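You operate a simulated robot arm through the tools that you are given. There is no shell and no other tool. Be economical: measure what you need, move in short steps, check, and stop when the job is done.

Carry out the task below with a simulated two-armed robot. There is one attempt and no reset: what you move stays moved.

JOB
The boiler has locked out. Mend what its display names and reset it until it burns.

Only the result counts: the job must be done as asked and must still hold three seconds after the hand-in. Knocking over, shifting, dropping, spilling or breaking anything else fails it.

ROBOT AND FRAMES
Two 7-joint arms with fingered hands on one trunk that stands fixed in place. Base frame: the origin is at the foot of the trunk, x ahead of it, y to its left, z up. Readings come in mm, degrees, newtons and seconds.
The left shoulder is at [17, 185, 1349], the right one opposite. Each reaches about 940 mm from its shoulder. Payload 4 kg a hand.
Tool frame (each hand has its own): the origin (TCP) lies between the finger pads and is the grasp point; the fingertips stand 26 mm ahead of it; z points along the fingers, y is the line along which they close. The gripper opens to 132 mm. The gripper's body begins 73 mm behind the TCP. The gripper is a hand of 3 fingers: y runs from the thumb to the fingers, the wrist lies at [0, 0, -224] in the tool frame, and closing takes about 1.5 s.
Orientation is that of the tool frame in the base frame, as [roll, pitch, yaw] about the fixed x, y, z axes, in that order (R = Rz(yaw) Ry(pitch) Rx(roll)). With the fingers straight down and closing along the base's y, the tool's x points along the base's -x, its y along +y and its z along -z.

CONTROLS
- The arms move only by the tool jog_arm. It takes "left_series", "right_series" or both (then of equal length, played together; a hand with none holds still); each is one flat list of numbers, 7 for each row, row after row: the gripper command, from -1 (shut) to 1 (fully open), values between in proportion, then the shift along the tool's x, y, z in units of 30 mm (1.0 is 30 mm), then the turn, a rotation vector about the tool's x, y, z in units of 5 degrees (1.0 is 5 degrees). In form: [gripper, x, y, z, wx, wy, wz, gripper, x, y, z, wx, wy, wz, ...]. A call has 1 to 8 rows; each row shifts and turns the commanded pose from where the row before left it, along the tool's axes as they then stand. A call with a number of a shift or a turn outside -1 to 1 is refused whole. A row lasts 0.2 s, in which the tool goes at most 50 mm and 8.6 degrees; a call with a longer step from one row to the next is refused whole, and so is a gripper value outside its range. A pose out of reach is approached as far as the arm can. The call stops where the force on the tool passes 70 N (or 10 N more than at its start, if that is more) or the arm is blocked; 0.2 s more then pass. Each finger travels about 72 mm/s and halts on what it meets, pressing with about 25 N; the grip force reading is that of the motor and also rises with nothing between the fingers. The clock runs only during rows and for 0.2 s after the last one: add rows that do not move to give the fingers time. The reply holds the time, the measured pose of the TCP, the force on the tool along the base axes, the opening and the grip force, in the units named above and with some noise, with the torque about the TCP (base axes, N m) and any sound that the robot's microphone picked up.
- Cameras (640 x 400 px; columns grow to the right, rows downward): "scene" is now at [97.2, 0.2, 1610.8]; the picture's right is [-0.02, -1.00, 0.00], its down [-0.30, 0.00, -0.95] and it looks along [0.95, -0.02, -0.30] (base axes); focal length 328 px, centre (320, 200). "left" rides on the left gripper at [-62, 3, -92] in its tool frame; the picture's right is [-0.05, -1.00, 0.00], its down [0.83, -0.04, -0.56] and it looks along [0.55, -0.03, 0.83] (tool axes); focal length 230 px, centre (320, 200). "right" rides on the right gripper at [62, 3, -92] in its tool frame; the picture's right is [-0.05, 1.00, 0.00], its down [-0.83, -0.04, -0.56] and it looks along [-0.55, -0.03, 0.83] (tool axes); focal length 230 px, centre (320, 200). There is no depth. A picture from a camera that has moved, and an enlarged one, comes with that camera's place and axes in the base frame and with its lens.
- get_image(camera): a new picture of that camera. No time passes.
- lift_body(by): slides the trunk up (or, below 0, down) by that many mm; the arms and the scene camera ride with it, the base frame stays. It gives what a move gives, with no picture.
- hand_shape(shape, hand): the hand has 3 fingers and takes this shape, open, in about a second: jaw (thumb against the fingers, like two jaws); tri (thumb and two fingers); tip (a fingertip pinch); poke (one finger out to press); point (the index stretched); flat (the hand flat); cup (the hand cupped); fist (a fist). The gripper value then closes the fingers along that shape, each until it touches; the sizes above hold for jaw. It gives what a move gives, with no picture.
- head_to(pan, tilt): turns the head with the scene camera to pan (to the left, within 86 degrees either way) and tilt (down, from -29 to 69), counted from straight ahead of the robot. It gives what a move gives.
- close_up(camera, box): a new picture of the part [left, top, right, bottom] of that camera's present view, enlarged. No time passes.
- hand_in(): hands the job in; it is judged then, once.

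Work in short steps. Places have to be worked out from the pictures, the camera data and where the tool is seen: move nearer, look again, correct. Check each grasp and each placing, and mend what went wrong. You have 120 turns and 78 pictures in all, those below and enlarged ones among them. Open the grippers and draw the arms clear of the work before you hand the job in, unless the task says otherwise; then end with one line.

The tools are called as name(argument=value, ...) on one line, values as JSON. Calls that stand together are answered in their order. jog_arm: Moves the arms, as the interface text tells. Its arguments: {"type":"object","properties":{"left_series":{"type":"array"},"right_series":{"type":"array"}},"required":[]} The other tools are called the same way: lift_body (by) slides the trunk up or down; hand_shape (shape, hand) gives the hand a shape; head_to (pan, tilt) turns the head that bears the scene camera; get_image (camera) takes a picture; close_up (camera, box) takes an enlarged picture of a part of a camera's view; hand_in () hands the job in.

At the start:

```text
time: 0.0
left_tool_pos: [461.1, 161.8, 1502.3]
left_orientation: [-179.9, 0.0, -179.9]
left_ft_force: [-1.8, -0.3, -0.9]
left_torque: [-0.01, -0.02, -0.01]
left_gripper_width: 132.0
left_gripper_force: 0.0
left_shape: jaw
right_tool_pos: [416.6, -254.4, 1508.3]
right_orientation: [179.9, -0.1, 179.9]
right_ft_force: [0.0, 0.0, 0.1]
right_torque: [0.02, -0.02, 0.01]
right_gripper_width: 132.0
right_gripper_force: 0.1
right_shape: jaw
trunk travel left (down, up): [-375.0, 87.0]
head pan, tilt: [-1.0, 16.5]
```

scene: 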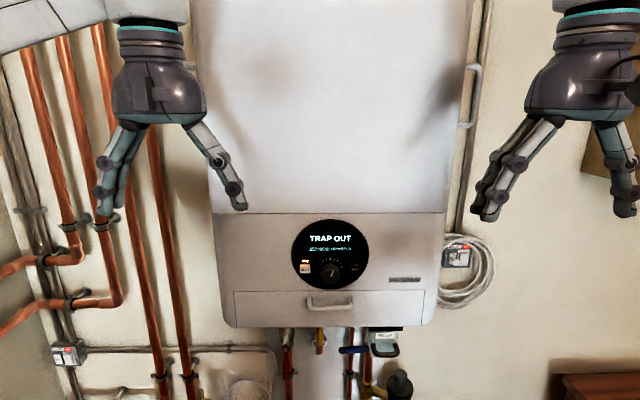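
right: 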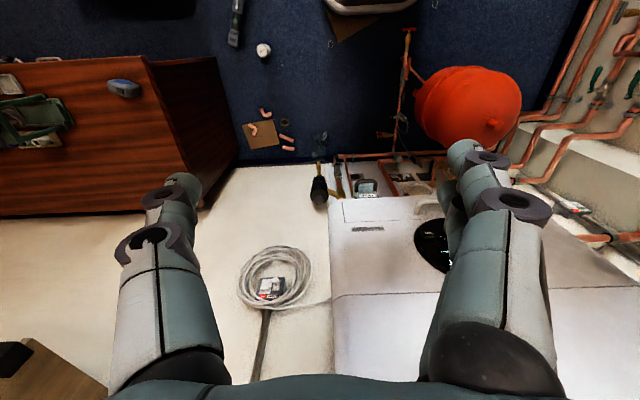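
left: 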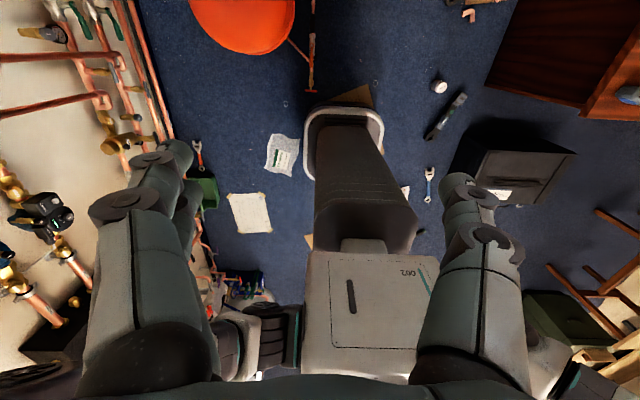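

The display reads "TRAP OUT" with a smaller line under it. I'll enlarge it and the underside of the boiler.

close_up(camera="scene", box=[280, 210, 440, 310])

head_to(pan=0, tilt=45)

get_image(camera="scene")

```text
4.00 times, centred on (360, 260) of scene
camera zoom: at [97.2, 0.2, 1610.8], right [-0.02, -1.0, 0.0], down [-0.3, 0.0, -0.95], along [0.95, -0.02, -0.3], focal length 1310 px, centre (160, -40)
```

zoom: 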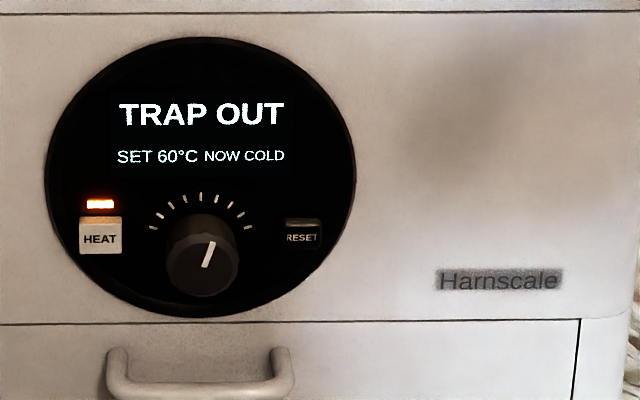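

```text
time: 0.9
left_tool_pos: [461.3, 162.0, 1503.2]
left_orientation: [-180.0, 0.0, -179.9]
left_ft_force: [-0.8, 1.6, -0.2]
left_torque: [-0.01, 0.01, 0.0]
left_gripper_width: 131.8
left_gripper_force: 0.0
left_shape: jaw
right_tool_pos: [418.2, -254.3, 1508.9]
right_orientation: [180.0, 0.0, 180.0]
right_ft_force: [-0.1, 0.0, 0.1]
right_torque: [0.0, 0.02, 0.01]
right_gripper_width: 132.0
right_gripper_force: 0.0
right_shape: jaw
trunk travel left (down, up): [-375.0, 87.0]
head pan, tilt: [0.0, 45.0]
```

```text
73 pictures are left
camera scene: at [84.2, 1.8, 1566.8], right [0.0, -1.0, 0.0], down [-0.72, 0.0, -0.69], along [0.69, 0.0, -0.72], focal length 328 px, centre (320, 200)
```

scene: 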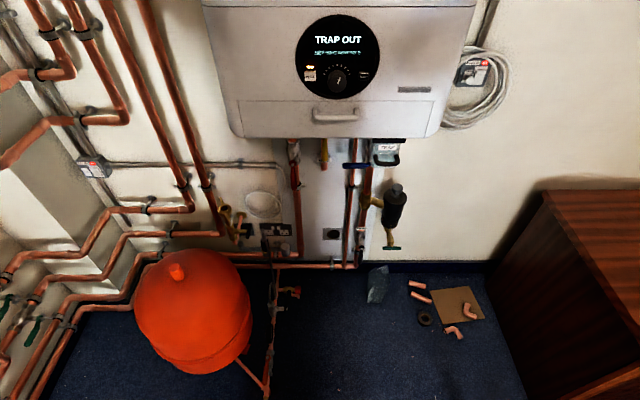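

The "TRAP" unit hangs under the boiler at about (387,150). I'll enlarge it, then lower the trunk to see beneath.

close_up(camera="scene", box=[280, 120, 440, 220])

lift_body(by=-350)

head_to(pan=-5, tilt=15)

get_image(camera="scene")

```text
4.00 times, centred on (360, 170) of scene
camera zoom: at [84.2, 1.8, 1566.8], right [0.0, -1.0, 0.0], down [-0.72, 0.0, -0.69], along [0.69, 0.0, -0.72], focal length 1310 px, centre (160, 320)
```

zoom: 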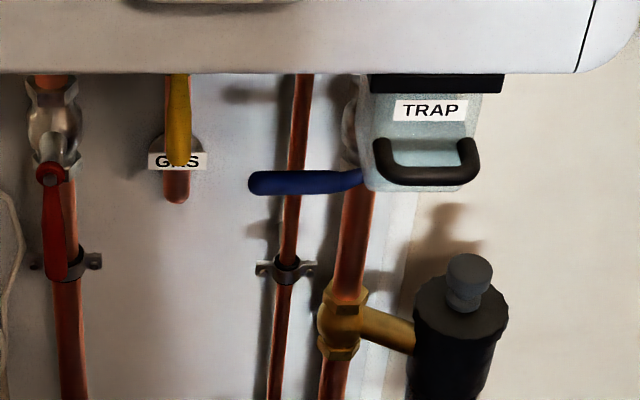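

```text
time: 4.3
left_tool_pos: [510.5, 162.0, 1098.8]
left_orientation: [-179.9, -6.0, -179.9]
left_ft_force: [0.1, 0.3, 0.6]
left_torque: [0.02, -0.05, 0.01]
left_gripper_width: 131.9
left_gripper_force: 0.1
left_shape: jaw
right_tool_pos: [416.0, -255.1, 1159.3]
right_orientation: [-180.0, 0.1, 179.9]
right_ft_force: [-1.3, 0.4, 0.0]
right_torque: [-0.01, 0.0, 0.01]
right_gripper_width: 132.1
right_gripper_force: 0.0
right_shape: jaw
trunk travel left (down, up): [-25.0, 437.0]
head pan, tilt: [0.0, 45.0]
```

```text
time: 5.3
left_tool_pos: [511.3, 162.2, 1098.8]
left_orientation: [180.0, -6.1, -180.0]
left_ft_force: [1.1, -0.7, -0.7]
left_torque: [-0.01, -0.05, -0.01]
left_gripper_width: 131.9
left_gripper_force: 0.1
left_shape: jaw
right_tool_pos: [418.4, -255.1, 1157.7]
right_orientation: [-179.9, 0.1, -179.9]
right_ft_force: [0.0, -0.7, -0.1]
right_torque: [0.01, 0.0, 0.02]
right_gripper_width: 132.0
right_gripper_force: 0.1
right_shape: jaw
trunk travel left (down, up): [-25.0, 437.0]
head pan, tilt: [-5.0, 15.0]
```

```text
71 pictures are left
camera scene: at [349.0, -6.3, 1144.7], right [-0.08, -1.0, 0.04], down [-0.68, 0.02, -0.74], along [0.73, -0.08, -0.68], focal length 328 px, centre (320, 200)
```

scene: 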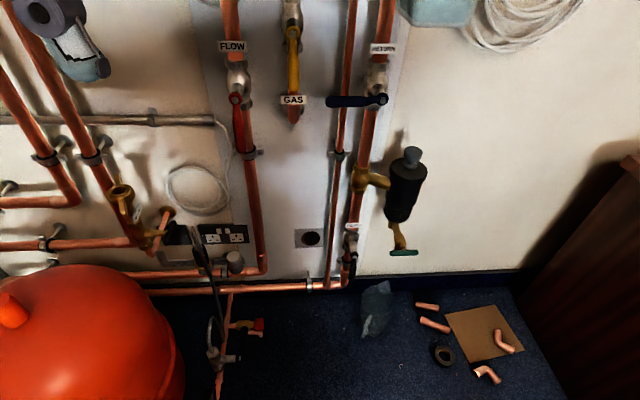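

The trunk leaned as it lowered, so the camera looks too low. I'll tilt the head up to see the boiler's underside.

head_to(pan=-5, tilt=-22)

get_image(camera="scene")

```text
time: 6.3
left_tool_pos: [511.3, 162.0, 1097.5]
left_orientation: [180.0, -6.1, -179.9]
left_ft_force: [-0.1, -0.5, -1.1]
left_torque: [-0.03, 0.04, 0.0]
left_gripper_width: 131.7
left_gripper_force: 0.1
left_shape: jaw
right_tool_pos: [417.6, -254.4, 1158.6]
right_orientation: [180.0, 0.1, 180.0]
right_ft_force: [0.5, 0.4, 0.3]
right_torque: [-0.03, -0.02, 0.02]
right_gripper_width: 131.8
right_gripper_force: 0.1
right_shape: jaw
trunk travel left (down, up): [-25.0, 437.0]
head pan, tilt: [-5.0, -22.0]
```

```text
70 pictures are left
camera scene: at [358.0, -4.7, 1203.2], right [-0.08, -1.0, 0.04], down [-0.1, -0.03, -0.99], along [0.99, -0.08, -0.1], focal length 328 px, centre (320, 200)
```

scene: 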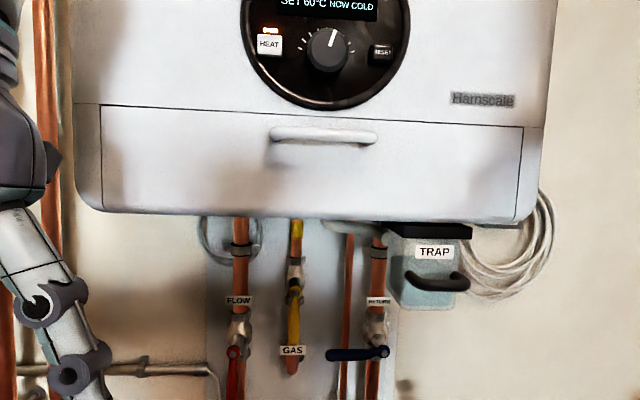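

close_up(camera="scene", box=[350, 200, 510, 320])

close_up(camera="scene", box=[220, 210, 410, 390])

```text
3.33 times, centred on (430, 260) of scene
camera zoom: at [358.0, -4.7, 1203.2], right [-0.08, -1.0, 0.04], down [-0.1, -0.03, -0.99], along [0.99, -0.08, -0.1], focal length 1092 px, centre (-47, 0)
```

zoom: 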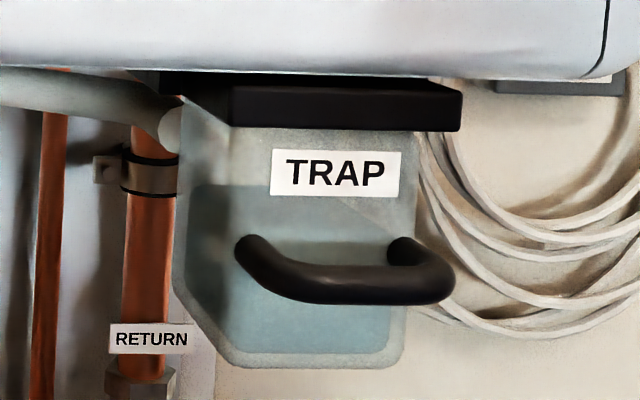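

```text
2.22 times, centred on (315, 300) of scene
camera zoom: at [358.0, -4.7, 1203.2], right [-0.08, -1.0, 0.04], down [-0.1, -0.03, -0.99], along [0.99, -0.08, -0.1], focal length 728 px, centre (331, -22)
```

zoom: 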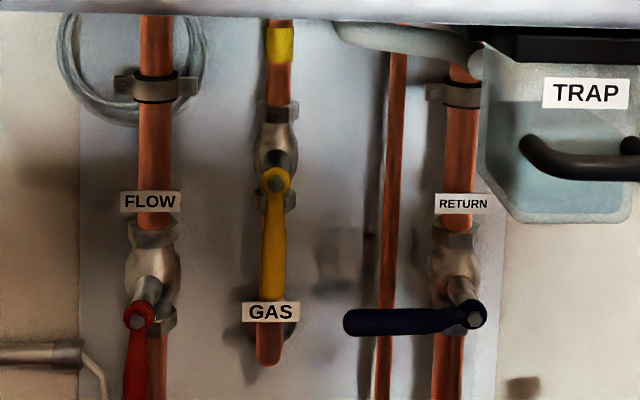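

Triangulating two views puts the trap's label near (668,-148,1124) and its handle bar near (650,-147,1096). The boiler's front lower edge is near x≈660. I'll raise the trunk again for arm room.

lift_body(by=300)

head_to(pan=-8, tilt=30)

get_image(camera="scene")

```text
time: 9.3
left_tool_pos: [511.8, 162.4, 1397.1]
left_orientation: [180.0, -6.2, -179.9]
left_ft_force: [-0.1, 0.3, 0.1]
left_torque: [0.02, 0.02, -0.04]
left_gripper_width: 132.1
left_gripper_force: 0.1
left_shape: jaw
right_tool_pos: [417.7, -254.7, 1457.5]
right_orientation: [-180.0, 0.0, 179.9]
right_ft_force: [1.2, 0.3, 0.4]
right_torque: [0.01, -0.02, -0.01]
right_gripper_width: 131.7
right_gripper_force: 0.0
right_shape: jaw
trunk travel left (down, up): [-325.0, 137.0]
head pan, tilt: [-5.0, -22.0]
```

```text
time: 10.5
left_tool_pos: [511.0, 161.3, 1398.1]
left_orientation: [-180.0, -6.0, -180.0]
left_ft_force: [0.9, 0.0, 0.8]
left_torque: [0.01, -0.02, 0.02]
left_gripper_width: 131.7
left_gripper_force: 0.1
left_shape: jaw
right_tool_pos: [418.0, -253.1, 1458.8]
right_orientation: [-179.9, 0.0, -180.0]
right_ft_force: [0.1, 0.7, 0.4]
right_torque: [0.01, 0.02, -0.02]
right_gripper_width: 131.8
right_gripper_force: 0.1
right_shape: jaw
trunk travel left (down, up): [-325.0, 137.0]
head pan, tilt: [-8.0, 30.0]
```

```text
67 pictures are left
camera scene: at [109.4, -10.8, 1535.0], right [-0.14, -0.99, 0.01], down [-0.54, 0.07, -0.84], along [0.83, -0.12, -0.54], focal length 328 px, centre (320, 200)
```

scene: 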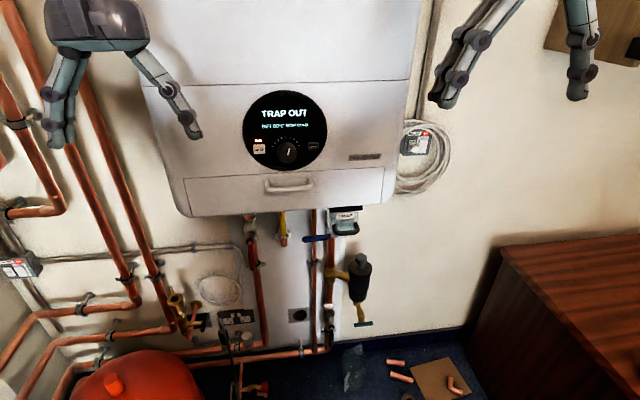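

I move the right hand forward and down, short of the boiler, then turn it to point ahead.

jog_arm(right_series=[1, -0.5, 0, 1, 0, 0, 0, 1, -0.5, 0, 1, 0, 0, 0, 1, -0.5, 0, 1, 0, 0, 0, 1, -0.5, 0, 1, 0, 0, 0, 1, -0.3, 0, 1, 0, 0, 0, 1, -0.3, 0, 1, 0, 0, 0, 1, -0.3, 0, 1, 0, 0, 0, 1, -0.3, 0, 1, 0, 0, 0])

jog_arm(right_series=[1, 0, 0, 0, 0, -1, 0, 1, 0, 0, 0, 0, -1, 0, 1, 0, 0, 0, 0, -1, 0, 1, 0, 0, 0, 0, -1, 0, 1, 0, 0, 0, 0, -1, 0, 1, 0, 0, 0, 0, -1, 0, 1, 0, 0, 0, 0, -1, 0, 1, 0, 0, 0, 0, -1, 0])

jog_arm(right_series=[1, 0, 0, 0, 0, -1, 0, 1, 0, 0, 0, 0, -1, 0, 1, 0, 0, 0, 0, -1, 0, 1, 0, 0, 0, 0, -1, 0, 1, 0, 0, 0, 0, -1, 0, 1, 0, 0, 0, 0, -1, 0, 1, 0, 0, 0, 0, -1, 0, 1, 0, 0, 0, 0, -1, 0])

jog_arm(right_series=[1, 0, 0, 0, 0, -1, 0, 1, 0, 0, 0, 0, -1, 0, 1, 1, 0, 0, 0, 0, 0, 1, 1, 0, 0, 0, 0, 0, 1, 1, 0, 0, 0, 0, 0, 1, 1, 0, 0, 0, 0, 0])

get_image(camera="right")

```text
time: 12.3
left_tool_pos: [511.6, 162.6, 1398.9]
left_orientation: [-180.0, -6.1, -179.9]
left_ft_force: [-0.7, -0.8, -0.4]
left_torque: [-0.04, -0.02, 0.01]
left_gripper_width: 131.8
left_gripper_force: 0.1
left_shape: jaw
right_tool_pos: [514.6, -256.2, 1218.1]
right_orientation: [180.0, 0.1, -180.0]
right_ft_force: [-0.4, -0.1, 0.4]
right_torque: [-0.02, 0.01, -0.01]
right_gripper_width: 132.0
right_gripper_force: 0.1
right_shape: jaw
trunk travel left (down, up): [-325.0, 137.0]
head pan, tilt: [-8.0, 30.0]
```

```text
time: 14.1
left_tool_pos: [510.0, 161.5, 1398.1]
left_orientation: [180.0, -6.0, 180.0]
left_ft_force: [0.0, 0.0, 0.3]
left_torque: [0.0, 0.01, -0.06]
left_gripper_width: 132.0
left_gripper_force: 0.0
left_shape: jaw
right_tool_pos: [513.4, -255.2, 1219.0]
right_orientation: [179.8, 40.1, -180.0]
right_ft_force: [0.2, -0.1, -0.5]
right_torque: [-0.01, -0.03, 0.04]
right_gripper_width: 132.0
right_gripper_force: 0.0
right_shape: jaw
trunk travel left (down, up): [-325.0, 137.0]
head pan, tilt: [-8.0, 30.0]
```

```text
time: 15.9
left_tool_pos: [510.2, 161.6, 1398.5]
left_orientation: [-179.9, -6.0, -179.9]
left_ft_force: [0.0, 0.3, 0.0]
left_torque: [-0.01, -0.02, -0.01]
left_gripper_width: 131.9
left_gripper_force: 0.0
left_shape: jaw
right_tool_pos: [514.3, -266.2, 1231.8]
right_orientation: [-178.4, 79.9, -178.4]
right_ft_force: [0.4, -0.2, -0.1]
right_torque: [0.01, -0.04, -0.01]
right_gripper_width: 132.2
right_gripper_force: 0.1
right_shape: jaw
right hand out of reach, approached as far as the arm can: row 8
trunk travel left (down, up): [-325.0, 137.0]
head pan, tilt: [-8.0, 30.0]
```

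```text
time: 17.3
left_tool_pos: [511.2, 162.0, 1397.4]
left_orientation: [-179.9, -6.1, -180.0]
left_ft_force: [-0.9, -0.1, -0.3]
left_torque: [0.02, 0.01, -0.01]
left_gripper_width: 132.1
left_gripper_force: 0.1
left_shape: jaw
right_tool_pos: [521.3, -297.2, 1291.0]
right_orientation: [174.3, 89.0, 174.4]
right_ft_force: [0.1, -0.1, -0.1]
right_torque: [0.02, 0.01, -0.02]
right_gripper_width: 131.9
right_gripper_force: 0.2
right_shape: jaw
right hand out of reach, approached as far as the arm can: row 1, 2, 3, 4, 5, 6
trunk travel left (down, up): [-325.0, 137.0]
head pan, tilt: [-8.0, 30.0]
```

```text
66 pictures are left
camera right: at [428.5, -293.0, 1231.3], right [0.0, 1.0, 0.05], down [-0.54, -0.05, 0.84], along [0.84, -0.03, 0.54], focal length 230 px, centre (320, 200)
```

right: 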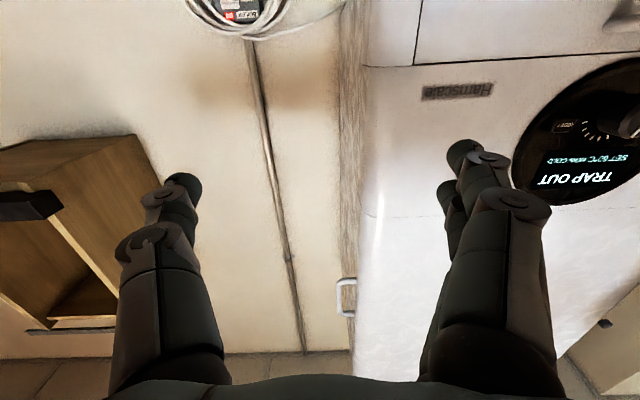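

The camera view is as planned, but the wrist was too close to the body to reach the pose. I'll push the hand forward a little.

jog_arm(right_series=[1, 0, 0, 1, 0, 0, 0, 1, 0, 0, 1, 0, 0, 0, 1, 0, 0, 0, 0, 0, 0])

```text
time: 18.1
left_tool_pos: [509.3, 162.1, 1398.9]
left_orientation: [179.9, -6.0, -179.9]
left_ft_force: [0.0, -0.1, 0.0]
left_torque: [0.0, -0.02, -0.02]
left_gripper_width: 132.0
left_gripper_force: 0.0
left_shape: jaw
right_tool_pos: [578.2, -299.1, 1306.4]
right_orientation: [172.6, 89.5, 172.8]
right_ft_force: [0.0, 0.2, 0.2]
right_torque: [0.02, -0.01, 0.02]
right_gripper_width: 132.0
right_gripper_force: 0.1
right_shape: jaw
right hand out of reach, approached as far as the arm can: row 1, 2
trunk travel left (down, up): [-325.0, 137.0]
head pan, tilt: [-8.0, 30.0]
```

It moved forward but stays high. I test a downward move (tool +x) to see whether the elbow allows it.

jog_arm(right_series=[1, 1, 0, 0, 0, 0, 0, 1, 1, 0, 0, 0, 0, 0, 1, 0, 0, 0, 0, 0, 0])

head_to(pan=-30, tilt=30)

get_image(camera="scene")

```text
time: 18.9
left_tool_pos: [509.5, 161.6, 1397.9]
left_orientation: [-179.9, -6.1, -179.9]
left_ft_force: [0.6, 0.5, -1.2]
left_torque: [0.01, 0.03, 0.01]
left_gripper_width: 132.0
left_gripper_force: 0.0
left_shape: jaw
right_tool_pos: [570.5, -306.1, 1297.8]
right_orientation: [175.1, 88.9, 175.3]
right_ft_force: [0.0, 0.0, 0.3]
right_torque: [0.02, 0.0, 0.0]
right_gripper_width: 131.9
right_gripper_force: 0.1
right_shape: jaw
right hand out of reach, approached as far as the arm can: row 1, 2
trunk travel left (down, up): [-325.0, 137.0]
head pan, tilt: [-8.0, 30.0]
```

```text
time: 19.8
left_tool_pos: [508.8, 161.6, 1398.3]
left_orientation: [180.0, -6.0, -179.9]
left_ft_force: [-0.7, 0.2, 0.5]
left_torque: [0.0, 0.01, 0.02]
left_gripper_width: 132.1
left_gripper_force: 0.1
left_shape: jaw
right_tool_pos: [570.7, -304.8, 1298.1]
right_orientation: [174.8, 89.0, 174.9]
right_ft_force: [0.3, -0.8, 0.3]
right_torque: [0.02, 0.02, 0.0]
right_gripper_width: 132.0
right_gripper_force: 0.1
right_shape: jaw
trunk travel left (down, up): [-325.0, 137.0]
head pan, tilt: [-30.0, 30.0]
```

```text
65 pictures are left
camera scene: at [98.0, -43.5, 1535.5], right [-0.5, -0.87, 0.02], down [-0.48, 0.25, -0.84], along [0.72, -0.43, -0.54], focal length 328 px, centre (320, 200)
```

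scene: 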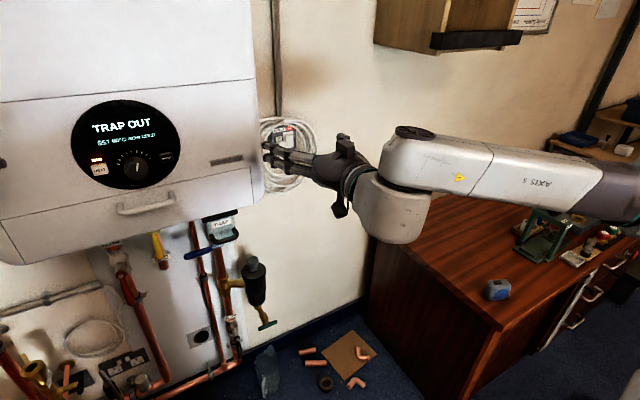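

The forearm comes in from the right, so a straight-ahead hand is at the wrist's limit. I'll pitch it back to about 60° and bring it down and left, in front of the trap.

jog_arm(right_series=[1, 0, 0, 0, 0, 1, 0, 1, 0, 0, 0, 0, 1, 0, 1, 0, 0, 0, 0, 1, 0, 1, 0, 0, 0, 0, 1, 0, 1, 0, 0, 0, 0, 1, 0, 1, 0, 0, 0, 0, 1, 0])

jog_arm(right_series=[1, 0.9, 0.65, 0.17, 0, 0, 0, 1, 0.9, 0.65, 0.17, 0, 0, 0, 1, 0.9, 0.65, 0.17, 0, 0, 0, 1, 0.9, 0.65, 0.17, 0, 0, 0])

```text
time: 21.2
left_tool_pos: [510.1, 161.4, 1398.5]
left_orientation: [-179.9, -6.0, -179.9]
left_ft_force: [0.4, 0.7, 0.4]
left_torque: [-0.03, 0.01, 0.0]
left_gripper_width: 132.0
left_gripper_force: 0.1
left_shape: jaw
right_tool_pos: [570.4, -304.1, 1297.8]
right_orientation: [-179.9, 59.8, 179.9]
right_ft_force: [0.1, 0.3, -0.5]
right_torque: [0.0, 0.03, 0.02]
right_gripper_width: 132.0
right_gripper_force: 0.1
right_shape: jaw
trunk travel left (down, up): [-325.0, 137.0]
head pan, tilt: [-30.0, 30.0]
```

```text
time: 22.2
left_tool_pos: [511.6, 161.0, 1397.8]
left_orientation: [-180.0, -6.1, -179.9]
left_ft_force: [0.2, 0.0, -1.5]
left_torque: [0.03, 0.0, 0.0]
left_gripper_width: 131.9
left_gripper_force: 0.1
left_shape: jaw
right_tool_pos: [535.9, -226.6, 1193.7]
right_orientation: [179.9, 60.1, 179.9]
right_ft_force: [0.1, 0.4, 0.2]
right_torque: [-0.01, 0.01, 0.0]
right_gripper_width: 131.8
right_gripper_force: 0.0
right_shape: jaw
trunk travel left (down, up): [-325.0, 137.0]
head pan, tilt: [-30.0, 30.0]
```

That worked cleanly. I continue another four rows and look.

jog_arm(right_series=[1, 0.9, 0.65, 0.17, 0, 0, 0, 1, 0.9, 0.65, 0.17, 0, 0, 0, 1, 0.9, 0.65, 0.17, 0, 0, 0, 1, 0.9, 0.65, 0.17, 0, 0, 0])

get_image(camera="right")

```text
time: 23.2
left_tool_pos: [511.0, 161.7, 1398.7]
left_orientation: [179.9, -6.1, -179.8]
left_ft_force: [-0.4, -0.2, 0.3]
left_torque: [-0.01, -0.02, 0.0]
left_gripper_width: 131.8
left_gripper_force: 0.1
left_shape: jaw
right_tool_pos: [518.3, -208.1, 1159.1]
right_orientation: [-179.9, 59.7, -179.5]
right_ft_force: [-0.9, 0.7, -0.6]
right_torque: [-0.04, -0.02, -0.01]
right_gripper_width: 132.0
right_gripper_force: 0.0
right_shape: jaw
right hand out of reach, approached as far as the arm can: row 2, 3, 4
trunk travel left (down, up): [-325.0, 137.0]
head pan, tilt: [-30.0, 30.0]
```

```text
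64 pictures are left
camera right: at [408.4, -204.8, 1152.0], right [0.02, 1.0, 0.04], down [-0.06, -0.04, 1.0], along [1.0, -0.02, 0.06], focal length 230 px, centre (320, 200)
```

right: 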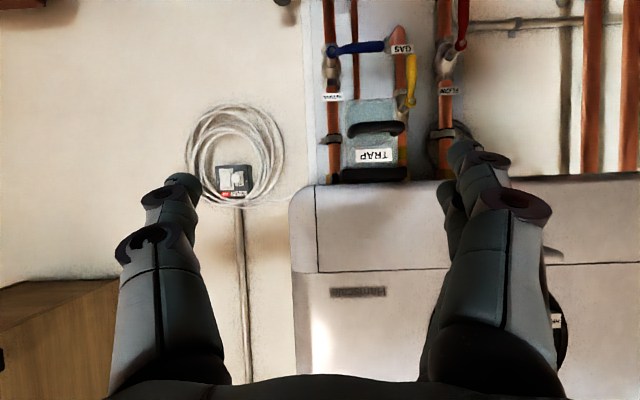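

The view confirms the trap: its label is at about y=-148, z=1120. I'll narrow the fingers to about 30 mm and move toward the handle, stopping short of it.

jog_arm(right_series=[-0.5, 0, 0.5, 0.8, 0, 0, 0, -0.5, 0, 0.5, 0.8, 0, 0, 0, -0.5, 0, 0.5, 0.8, 0, 0, 0, -0.5, 0, 0.5, 0.8, 0, 0, 0, -0.5, 0, 0, 0, 0, 0, 0])

get_image(camera="right")

head_to(pan=-10, tilt=35)

get_image(camera="scene")

```text
time: 24.4
left_tool_pos: [510.5, 160.8, 1399.5]
left_orientation: [-179.9, -6.0, 180.0]
left_ft_force: [0.0, 0.0, -0.9]
left_torque: [-0.03, -0.02, -0.03]
left_gripper_width: 132.1
left_gripper_force: 0.0
left_shape: jaw
right_tool_pos: [612.9, -185.3, 1156.4]
right_orientation: [-179.9, 59.7, -179.6]
right_ft_force: [-0.1, -0.5, 0.1]
right_torque: [0.04, 0.01, -0.03]
right_gripper_width: 33.5
right_gripper_force: 0.0
right_shape: jaw
right hand out of reach, approached as far as the arm can: row 1, 2, 3, 4
trunk travel left (down, up): [-325.0, 137.0]
head pan, tilt: [-30.0, 30.0]
```

```text
63 pictures are left
camera right: at [502.9, -180.9, 1148.7], right [0.02, 1.0, 0.04], down [-0.06, -0.04, 1.0], along [1.0, -0.03, 0.06], focal length 230 px, centre (320, 200)
```

right: 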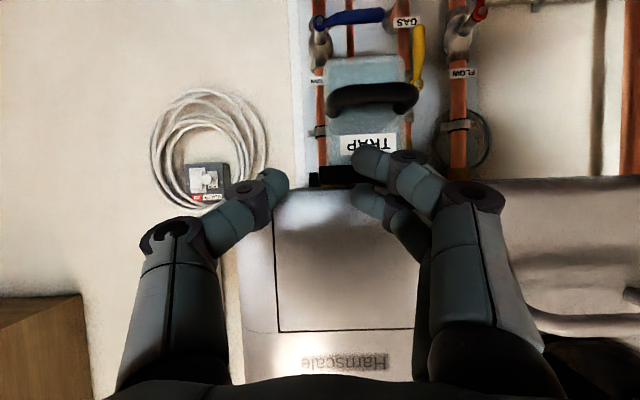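

```text
time: 25.2
left_tool_pos: [511.2, 161.6, 1398.3]
left_orientation: [179.9, -6.1, -179.9]
left_ft_force: [0.3, -0.7, 0.1]
left_torque: [0.02, -0.01, -0.01]
left_gripper_width: 131.8
left_gripper_force: 0.0
left_shape: jaw
right_tool_pos: [612.1, -183.7, 1155.4]
right_orientation: [-179.8, 59.8, -179.6]
right_ft_force: [0.9, 0.4, 0.1]
right_torque: [0.01, 0.01, -0.01]
right_gripper_width: 33.5
right_gripper_force: 0.1
right_shape: jaw
trunk travel left (down, up): [-325.0, 137.0]
head pan, tilt: [-10.0, 35.0]
```

```text
62 pictures are left
camera scene: at [106.2, -13.5, 1527.3], right [-0.17, -0.98, 0.01], down [-0.6, 0.1, -0.79], along [0.78, -0.14, -0.61], focal length 328 px, centre (320, 200)
```

scene: 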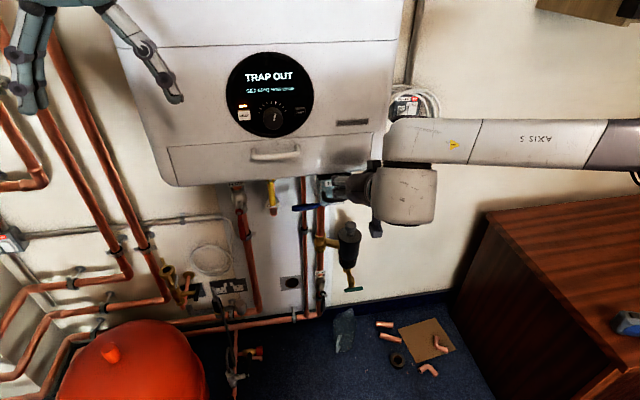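

The hand needs to be ~45 mm lower, but the arm resists going down, so I'll back off a bit and lower the trunk 60 mm, which carries the hand down.

jog_arm(right_series=[-0.5, 0.3, 0.5, -0.5, 0, 0, 0, -0.5, 0.3, 0.5, -0.5, 0, 0, 0])

lift_body(by=-60)

get_image(camera="right")

```text
time: 25.8
left_tool_pos: [510.0, 161.4, 1397.7]
left_orientation: [-180.0, -5.9, -179.9]
left_ft_force: [-0.2, -0.3, -0.3]
left_torque: [0.02, -0.03, 0.0]
left_gripper_width: 131.9
left_gripper_force: 0.0
left_shape: jaw
right_tool_pos: [584.2, -168.9, 1175.5]
right_orientation: [-179.7, 59.9, -179.6]
right_ft_force: [-0.1, -0.5, -1.1]
right_torque: [-0.03, 0.01, 0.01]
right_gripper_width: 33.4
right_gripper_force: 0.1
right_shape: jaw
right hand out of reach, approached as far as the arm can: row 1, 2
trunk travel left (down, up): [-325.0, 137.0]
head pan, tilt: [-10.0, 35.0]
```

```text
time: 26.8
left_tool_pos: [508.8, 162.6, 1338.9]
left_orientation: [-179.9, -6.0, -180.0]
left_ft_force: [-0.7, 0.2, -0.1]
left_torque: [-0.03, -0.05, -0.03]
left_gripper_width: 131.9
left_gripper_force: 0.0
left_shape: jaw
right_tool_pos: [584.4, -170.2, 1114.5]
right_orientation: [180.0, 60.1, -180.0]
right_ft_force: [-0.7, -0.3, 1.3]
right_torque: [-0.03, -0.01, -0.03]
right_gripper_width: 33.3
right_gripper_force: 0.1
right_shape: jaw
trunk travel left (down, up): [-265.0, 197.0]
head pan, tilt: [-10.0, 35.0]
```

```text
61 pictures are left
camera right: at [474.0, -165.4, 1108.1], right [0.03, 1.0, 0.05], down [-0.07, -0.04, 1.0], along [1.0, -0.03, 0.07], focal length 230 px, centre (320, 200)
```

right: 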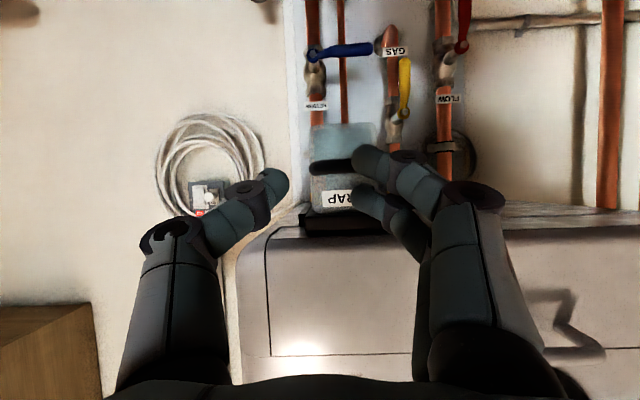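

Now the height is good. I shift left 23 mm to centre on the handle and check from the scene.

jog_arm(right_series=[-0.5, 0.14, 0.77, 0.08, 0, 0, 0, -0.5, 0, 0, 0, 0, 0, 0])

get_image(camera="right")

close_up(camera="scene", box=[260, 120, 420, 220])

```text
time: 27.4
left_tool_pos: [510.2, 161.1, 1338.9]
left_orientation: [-180.0, -6.0, -180.0]
left_ft_force: [-0.8, 0.3, -0.1]
left_torque: [0.01, -0.05, 0.03]
left_gripper_width: 131.9
left_gripper_force: 0.1
left_shape: jaw
right_tool_pos: [589.3, -151.7, 1118.6]
right_orientation: [-179.7, 59.8, -179.5]
right_ft_force: [-0.1, -0.5, 0.0]
right_torque: [-0.02, 0.0, -0.05]
right_gripper_width: 33.7
right_gripper_force: 0.1
right_shape: jaw
right hand out of reach, approached as far as the arm can: row 1
trunk travel left (down, up): [-265.0, 197.0]
head pan, tilt: [-10.0, 35.0]
```

```text
60 pictures are left
camera right: at [477.5, -148.6, 1112.5], right [0.02, 1.0, 0.04], down [-0.06, -0.04, 1.0], along [1.0, -0.02, 0.06], focal length 230 px, centre (320, 200)
```

right: 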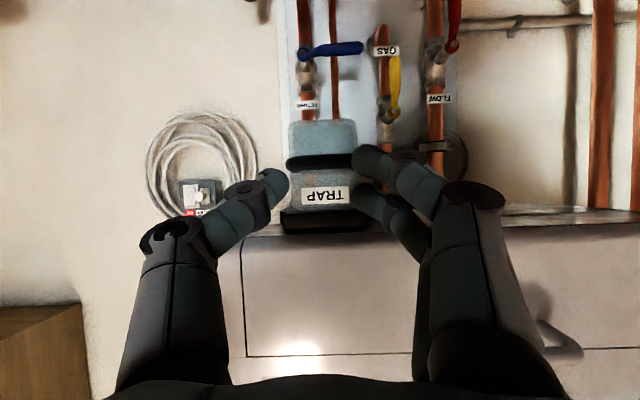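

```text
4.00 times, centred on (340, 170) of scene
camera zoom: at [133.8, -14.0, 1460.2], right [-0.17, -0.98, 0.02], down [-0.64, 0.1, -0.76], along [0.75, -0.14, -0.65], focal length 1310 px, centre (240, 320)
```

zoom: 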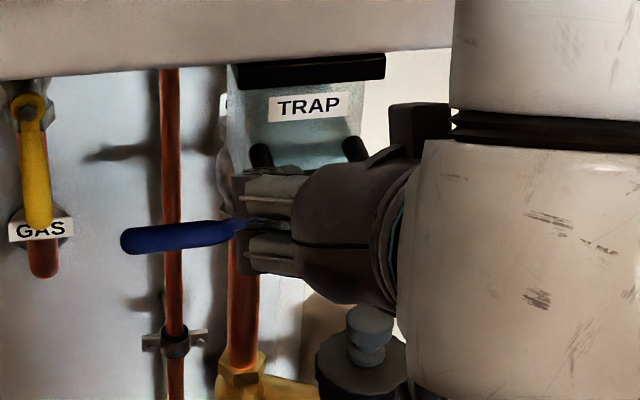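

The hand is centred on the handle but a little high, so I lower the trunk 10 mm and push forward in small steps, watching force.

lift_body(by=-12)

jog_arm(right_series=[-0.5, -0.25, 0, 0.43, 0, 0, 0, -0.5, -0.25, 0, 0.43, 0, 0, 0, -0.5, 0, 0, 0, 0, 0, 0])

get_image(camera="right")

```text
time: 28.0
left_tool_pos: [509.9, 161.3, 1326.5]
left_orientation: [180.0, -6.1, -180.0]
left_ft_force: [-0.1, -0.2, -0.2]
left_torque: [0.03, -0.01, 0.02]
left_gripper_width: 132.0
left_gripper_force: 0.0
left_shape: jaw
right_tool_pos: [589.3, -153.3, 1106.6]
right_orientation: [-179.8, 60.0, -179.7]
right_ft_force: [0.2, -0.6, 0.4]
right_torque: [-0.02, 0.02, 0.01]
right_gripper_width: 33.3
right_gripper_force: 0.1
right_shape: jaw
trunk travel left (down, up): [-253.0, 209.0]
head pan, tilt: [-10.0, 35.0]
```

```text
time: 28.8
left_tool_pos: [509.6, 161.8, 1326.8]
left_orientation: [180.0, -6.0, -179.8]
left_ft_force: [-0.4, -0.3, -0.2]
left_torque: [-0.03, 0.01, 0.01]
left_gripper_width: 132.0
left_gripper_force: 0.0
left_shape: jaw
right_tool_pos: [617.8, -153.7, 1106.4]
right_orientation: [-179.8, 59.9, -179.7]
right_ft_force: [-1.6, 0.2, 1.7]
right_torque: [0.0, -0.05, 0.06]
right_gripper_width: 33.8
right_gripper_force: 0.0
right_shape: jaw
trunk travel left (down, up): [-253.0, 209.0]
head pan, tilt: [-10.0, 35.0]
```

```text
58 pictures are left
camera right: at [507.6, -149.1, 1099.7], right [0.02, 1.0, 0.04], down [-0.06, -0.04, 1.0], along [1.0, -0.03, 0.06], focal length 230 px, centre (320, 200)
```

right: 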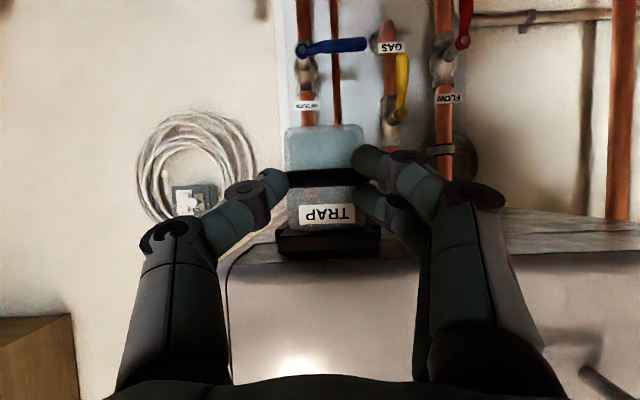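

The tips are at the ends of the handle. I narrow the fingers to be safely on the bar and continue forward.

jog_arm(right_series=[-0.75, 0, 0, 0, 0, 0, 0, -0.75, 0, 0, 0, 0, 0, 0, -0.75, -0.17, 0, 0.29, 0, 0, 0, -0.75, -0.17, 0, 0.29, 0, 0, 0, -0.75, 0, 0, 0, 0, 0, 0])

get_image(camera="right")

```text
time: 30.0
left_tool_pos: [508.4, 162.1, 1326.4]
left_orientation: [-180.0, -6.1, -179.9]
left_ft_force: [0.3, -0.1, -0.3]
left_torque: [0.0, 0.01, -0.02]
left_gripper_width: 131.8
left_gripper_force: 0.0
left_shape: jaw
right_tool_pos: [637.6, -152.6, 1105.8]
right_orientation: [-179.7, 59.9, -179.7]
right_ft_force: [0.0, 5.4, 4.2]
right_torque: [0.13, -0.12, 0.15]
right_gripper_width: 18.4
right_gripper_force: 0.1
right_shape: jaw
trunk travel left (down, up): [-253.0, 209.0]
head pan, tilt: [-10.0, 35.0]
```

```text
57 pictures are left
camera right: at [527.8, -148.4, 1100.4], right [0.02, 1.0, 0.04], down [-0.06, -0.04, 1.0], along [1.0, -0.03, 0.06], focal length 230 px, centre (320, 200)
```

right: 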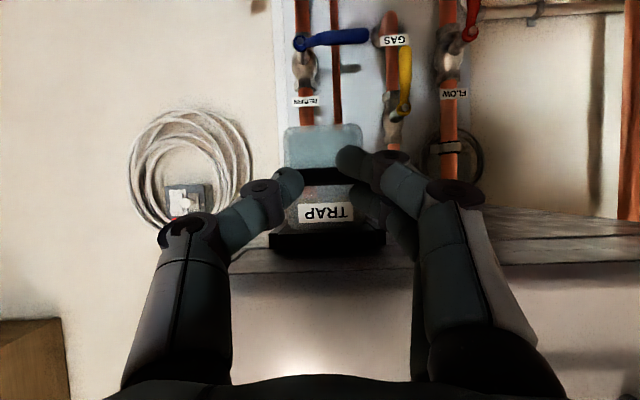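

The label kept its size while the camera advanced 20 mm, so the trap is sliding in. I push on.

jog_arm(right_series=[-0.75, -0.17, 0, 0.29, 0, 0, 0, -0.75, -0.17, 0, 0.29, 0, 0, 0, -0.75, 0, 0, 0, 0, 0, 0])

get_image(camera="right")

get_image(camera="scene")

```text
time: 30.8
left_tool_pos: [510.9, 162.3, 1326.3]
left_orientation: [180.0, -6.0, -180.0]
left_ft_force: [0.0, 0.4, -0.1]
left_torque: [-0.01, -0.01, -0.02]
left_gripper_width: 131.9
left_gripper_force: 0.1
left_shape: jaw
right_tool_pos: [658.6, -154.3, 1105.8]
right_orientation: [-179.8, 59.8, -179.8]
right_ft_force: [-2.2, 0.3, 0.7]
right_torque: [0.0, -0.02, 0.06]
right_gripper_width: 17.0
right_gripper_force: 0.2
right_shape: jaw
trunk travel left (down, up): [-253.0, 209.0]
head pan, tilt: [-10.0, 35.0]
```

```text
56 pictures are left
camera right: at [548.0, -149.8, 1099.6], right [0.03, 1.0, 0.04], down [-0.06, -0.04, 1.0], along [1.0, -0.03, 0.06], focal length 230 px, centre (320, 200)
```

right: 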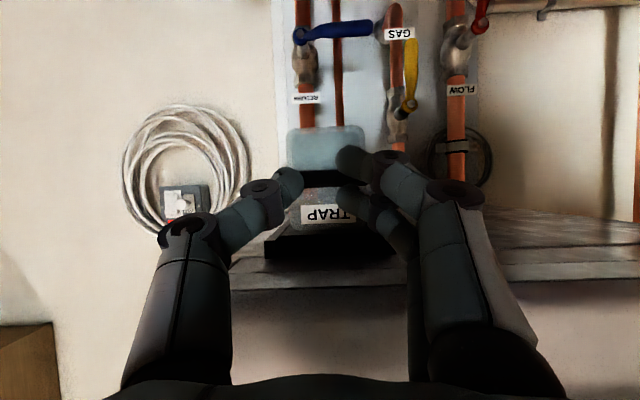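

```text
55 pictures are left
camera scene: at [140.7, -13.7, 1446.2], right [-0.17, -0.98, 0.02], down [-0.65, 0.1, -0.75], along [0.74, -0.14, -0.66], focal length 328 px, centre (320, 200)
```

scene: 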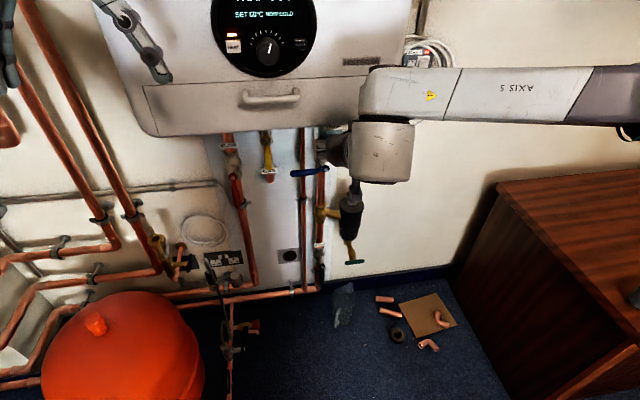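

The rail grows in view while the trap keeps its size, so it's still sliding in. I continue in 10 mm steps.

jog_arm(right_series=[-0.75, -0.17, 0, 0.29, 0, 0, 0, -0.75, -0.17, 0, 0.29, 0, 0, 0, -0.75, 0, 0, 0, 0, 0, 0])

get_image(camera="right")

```text
time: 31.6
left_tool_pos: [503.8, 156.8, 1329.9]
left_orientation: [179.8, -5.7, -179.9]
left_ft_force: [0.0, -0.4, -0.8]
left_torque: [0.0, 0.01, 0.0]
left_gripper_width: 131.9
left_gripper_force: 0.1
left_shape: jaw
right_tool_pos: [672.0, -158.1, 1107.0]
right_orientation: [-180.0, 59.8, 180.0]
right_ft_force: [-42.4, -20.2, -0.5]
right_torque: [-0.38, 0.46, -1.0]
right_gripper_width: 16.2
right_gripper_force: 25.1
right_shape: jaw
trunk travel left (down, up): [-253.0, 209.0]
head pan, tilt: [-10.0, 35.0]
```

```text
54 pictures are left
camera right: at [561.4, -153.8, 1100.3], right [0.03, 1.0, 0.04], down [-0.06, -0.04, 1.0], along [1.0, -0.03, 0.06], focal length 230 px, centre (320, 200)
```

right: 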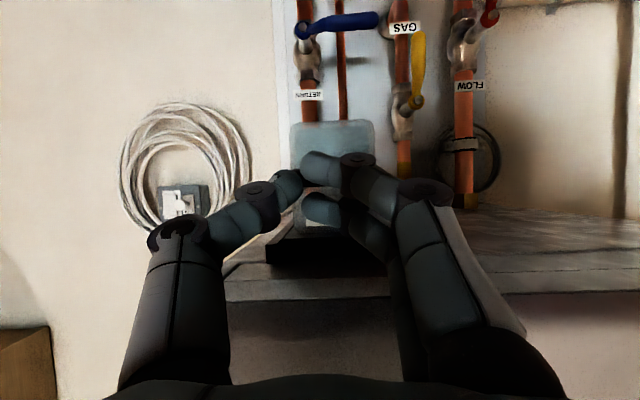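

Force rose to about 42 N, so the trap has likely met its stop. I back off straight and look.

jog_arm(right_series=[-0.75, 0.25, 0, -0.43, 0, 0, 0, -0.75, 0.5, 0, -0.87, 0, 0, 0, -0.75, 0.5, 0, -0.87, 0, 0, 0])

get_image(camera="right")

head_to(pan=-8, tilt=22)

get_image(camera="scene")

```text
time: 32.4
left_tool_pos: [509.8, 158.2, 1327.2]
left_orientation: [179.9, -6.0, 180.0]
left_ft_force: [-0.6, -0.2, 0.1]
left_torque: [-0.01, 0.02, 0.01]
left_gripper_width: 131.8
left_gripper_force: 0.1
left_shape: jaw
right_tool_pos: [603.5, -154.9, 1109.2]
right_orientation: [179.9, 60.0, -179.9]
right_ft_force: [-0.3, 0.2, -0.1]
right_torque: [-0.01, 0.03, 0.07]
right_gripper_width: 8.6
right_gripper_force: 25.1
right_shape: jaw
trunk travel left (down, up): [-253.0, 209.0]
head pan, tilt: [-10.0, 35.0]
```

```text
53 pictures are left
camera right: at [492.9, -150.7, 1100.9], right [0.02, 1.0, 0.05], down [-0.07, -0.04, 1.0], along [1.0, -0.03, 0.06], focal length 230 px, centre (320, 200)
```

right: 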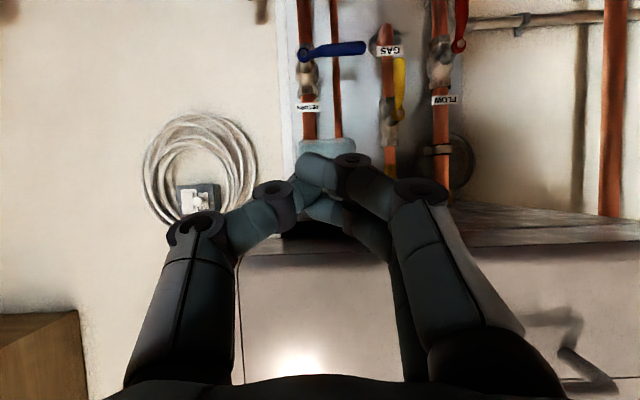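

```text
time: 33.2
left_tool_pos: [510.6, 161.4, 1325.7]
left_orientation: [-179.9, -6.1, -180.0]
left_ft_force: [0.4, -0.2, -0.5]
left_torque: [-0.02, 0.02, -0.01]
left_gripper_width: 131.8
left_gripper_force: 0.0
left_shape: jaw
right_tool_pos: [605.7, -153.1, 1106.5]
right_orientation: [-179.8, 59.9, -179.6]
right_ft_force: [-0.1, 0.2, -1.0]
right_torque: [0.0, 0.0, -0.03]
right_gripper_width: 8.9
right_gripper_force: 25.2
right_shape: jaw
trunk travel left (down, up): [-253.0, 209.0]
head pan, tilt: [-8.0, 22.0]
```

```text
52 pictures are left
camera scene: at [149.1, -11.0, 1466.0], right [-0.14, -0.99, 0.02], down [-0.47, 0.05, -0.88], along [0.87, -0.13, -0.48], focal length 328 px, centre (320, 200)
```

scene: 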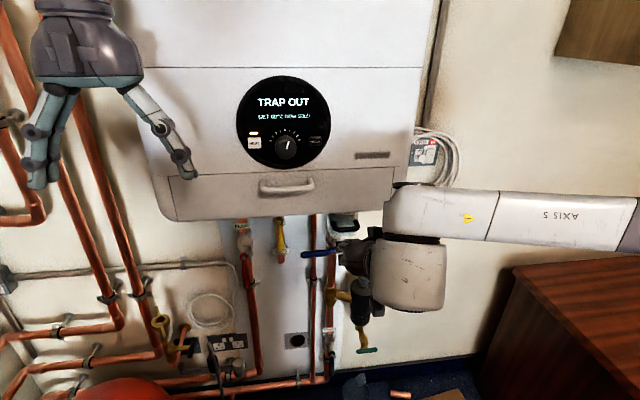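

The display still shows TRAP OUT, possibly latched until reset. I shift the hand to the right to see the trap.

jog_arm(right_series=[0, 0.1, -0.8, -0.3, 0, 0, 0, 0, 0, -0.8, 0, 0, 0, 0, 0, 0, -0.8, 0, 0, 0, 0, 0, 0, -0.8, 0, 0, 0, 0])

get_image(camera="right")

close_up(camera="scene", box=[260, 170, 420, 270])

```text
time: 34.2
left_tool_pos: [509.0, 160.7, 1326.9]
left_orientation: [180.0, -6.0, -179.9]
left_ft_force: [0.3, 0.3, 0.6]
left_torque: [-0.02, 0.01, 0.05]
left_gripper_width: 132.0
left_gripper_force: 0.1
left_shape: jaw
right_tool_pos: [594.4, -250.1, 1108.2]
right_orientation: [180.0, 59.9, -179.8]
right_ft_force: [-0.1, -0.8, 0.3]
right_torque: [-0.02, -0.02, 0.0]
right_gripper_width: 65.3
right_gripper_force: 0.1
right_shape: jaw
trunk travel left (down, up): [-253.0, 209.0]
head pan, tilt: [-8.0, 22.0]
```

```text
51 pictures are left
camera right: at [484.3, -245.2, 1102.1], right [0.02, 1.0, 0.04], down [-0.06, -0.04, 1.0], along [1.0, -0.03, 0.06], focal length 230 px, centre (320, 200)
```

right: 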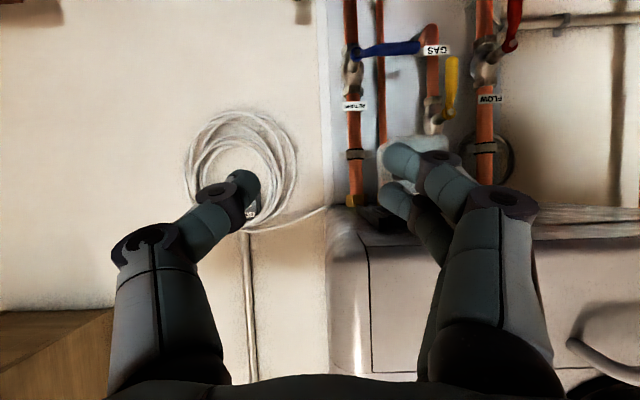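

```text
4.00 times, centred on (340, 220) of scene
camera zoom: at [147.9, -12.3, 1466.2], right [-0.14, -0.99, 0.01], down [-0.47, 0.05, -0.88], along [0.87, -0.13, -0.48], focal length 1310 px, centre (240, 120)
```

zoom: 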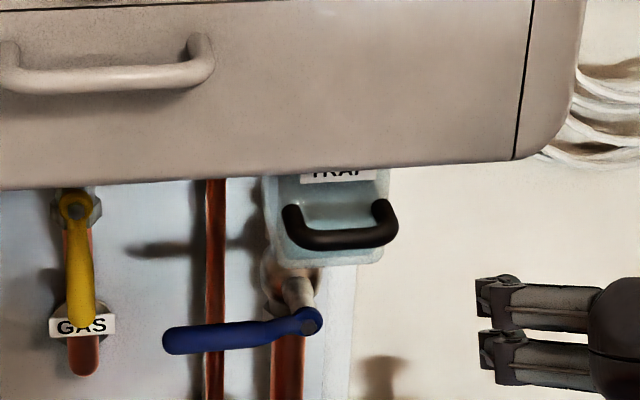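

The trap has slid well in, behind the boiler's edge. The RESET button triangulates to about (640,-77,1302). I back the right hand off, raise the trunk 200 mm and set the poke shape.

jog_arm(right_series=[0, 0.4, 0, -0.7, 0, 0, 0, 0, 0.4, 0, -0.7, 0, 0, 0, 0, 0.4, 0, -0.7, 0, 0, 0])

lift_body(by=200)

hand_shape(shape="poke", hand="right")

get_image(camera="right")

get_image(camera="scene")

```text
time: 35.0
left_tool_pos: [510.7, 162.0, 1326.0]
left_orientation: [-180.0, -6.0, -179.9]
left_ft_force: [-0.6, 0.2, 0.1]
left_torque: [0.0, 0.0, 0.03]
left_gripper_width: 131.8
left_gripper_force: 0.0
left_shape: jaw
right_tool_pos: [521.5, -247.9, 1109.6]
right_orientation: [-180.0, 59.9, -179.8]
right_ft_force: [0.0, -0.1, -0.4]
right_torque: [-0.02, 0.01, 0.01]
right_gripper_width: 65.5
right_gripper_force: 0.0
right_shape: jaw
trunk travel left (down, up): [-253.0, 209.0]
head pan, tilt: [-8.0, 22.0]
```

```text
time: 37.1
left_tool_pos: [510.4, 161.4, 1526.5]
left_orientation: [180.0, -6.1, -179.8]
left_ft_force: [-0.1, -0.3, -0.3]
left_torque: [-0.01, -0.01, 0.01]
left_gripper_width: 132.0
left_gripper_force: 0.0
left_shape: jaw
right_tool_pos: [522.2, -248.8, 1308.6]
right_orientation: [-179.9, 59.9, -179.6]
right_ft_force: [-0.1, -0.2, -0.7]
right_torque: [0.02, -0.02, -0.03]
right_gripper_width: 65.5
right_gripper_force: 0.1
right_shape: jaw
trunk travel left (down, up): [-453.0, 9.0]
head pan, tilt: [-8.0, 22.0]
```

```text
time: 38.0
left_tool_pos: [509.9, 162.1, 1526.6]
left_orientation: [-180.0, -6.2, -179.9]
left_ft_force: [0.2, 0.1, 0.2]
left_torque: [0.0, -0.01, -0.01]
left_gripper_width: 132.2
left_gripper_force: 0.1
left_shape: jaw
right_tool_pos: [522.2, -249.6, 1308.1]
right_orientation: [-179.8, 59.9, -179.7]
right_ft_force: [0.4, 0.1, 0.1]
right_torque: [0.0, 0.0, 0.02]
right_gripper_width: 0.0
right_gripper_force: 0.0
right_shape: poke
trunk travel left (down, up): [-453.0, 9.0]
head pan, tilt: [-8.0, 22.0]
```

```text
49 pictures are left
camera right: at [411.8, -245.2, 1302.6], right [0.02, 1.0, 0.04], down [-0.06, -0.04, 1.0], along [1.0, -0.03, 0.06], focal length 230 px, centre (320, 200)
```

right: 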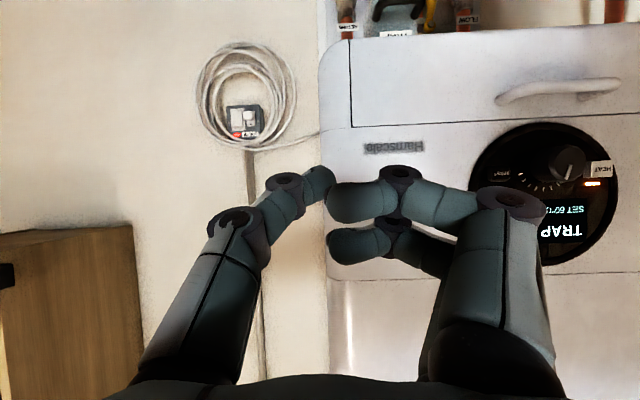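

```text
48 pictures are left
camera scene: at [83.7, -11.2, 1682.4], right [-0.14, -0.99, 0.0], down [-0.37, 0.05, -0.93], along [0.92, -0.13, -0.38], focal length 328 px, centre (320, 200)
```

scene: 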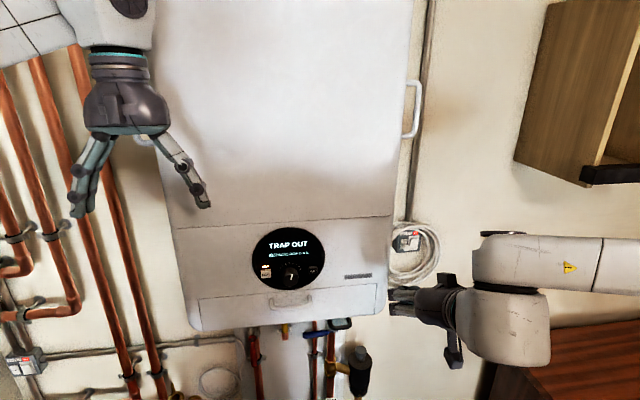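

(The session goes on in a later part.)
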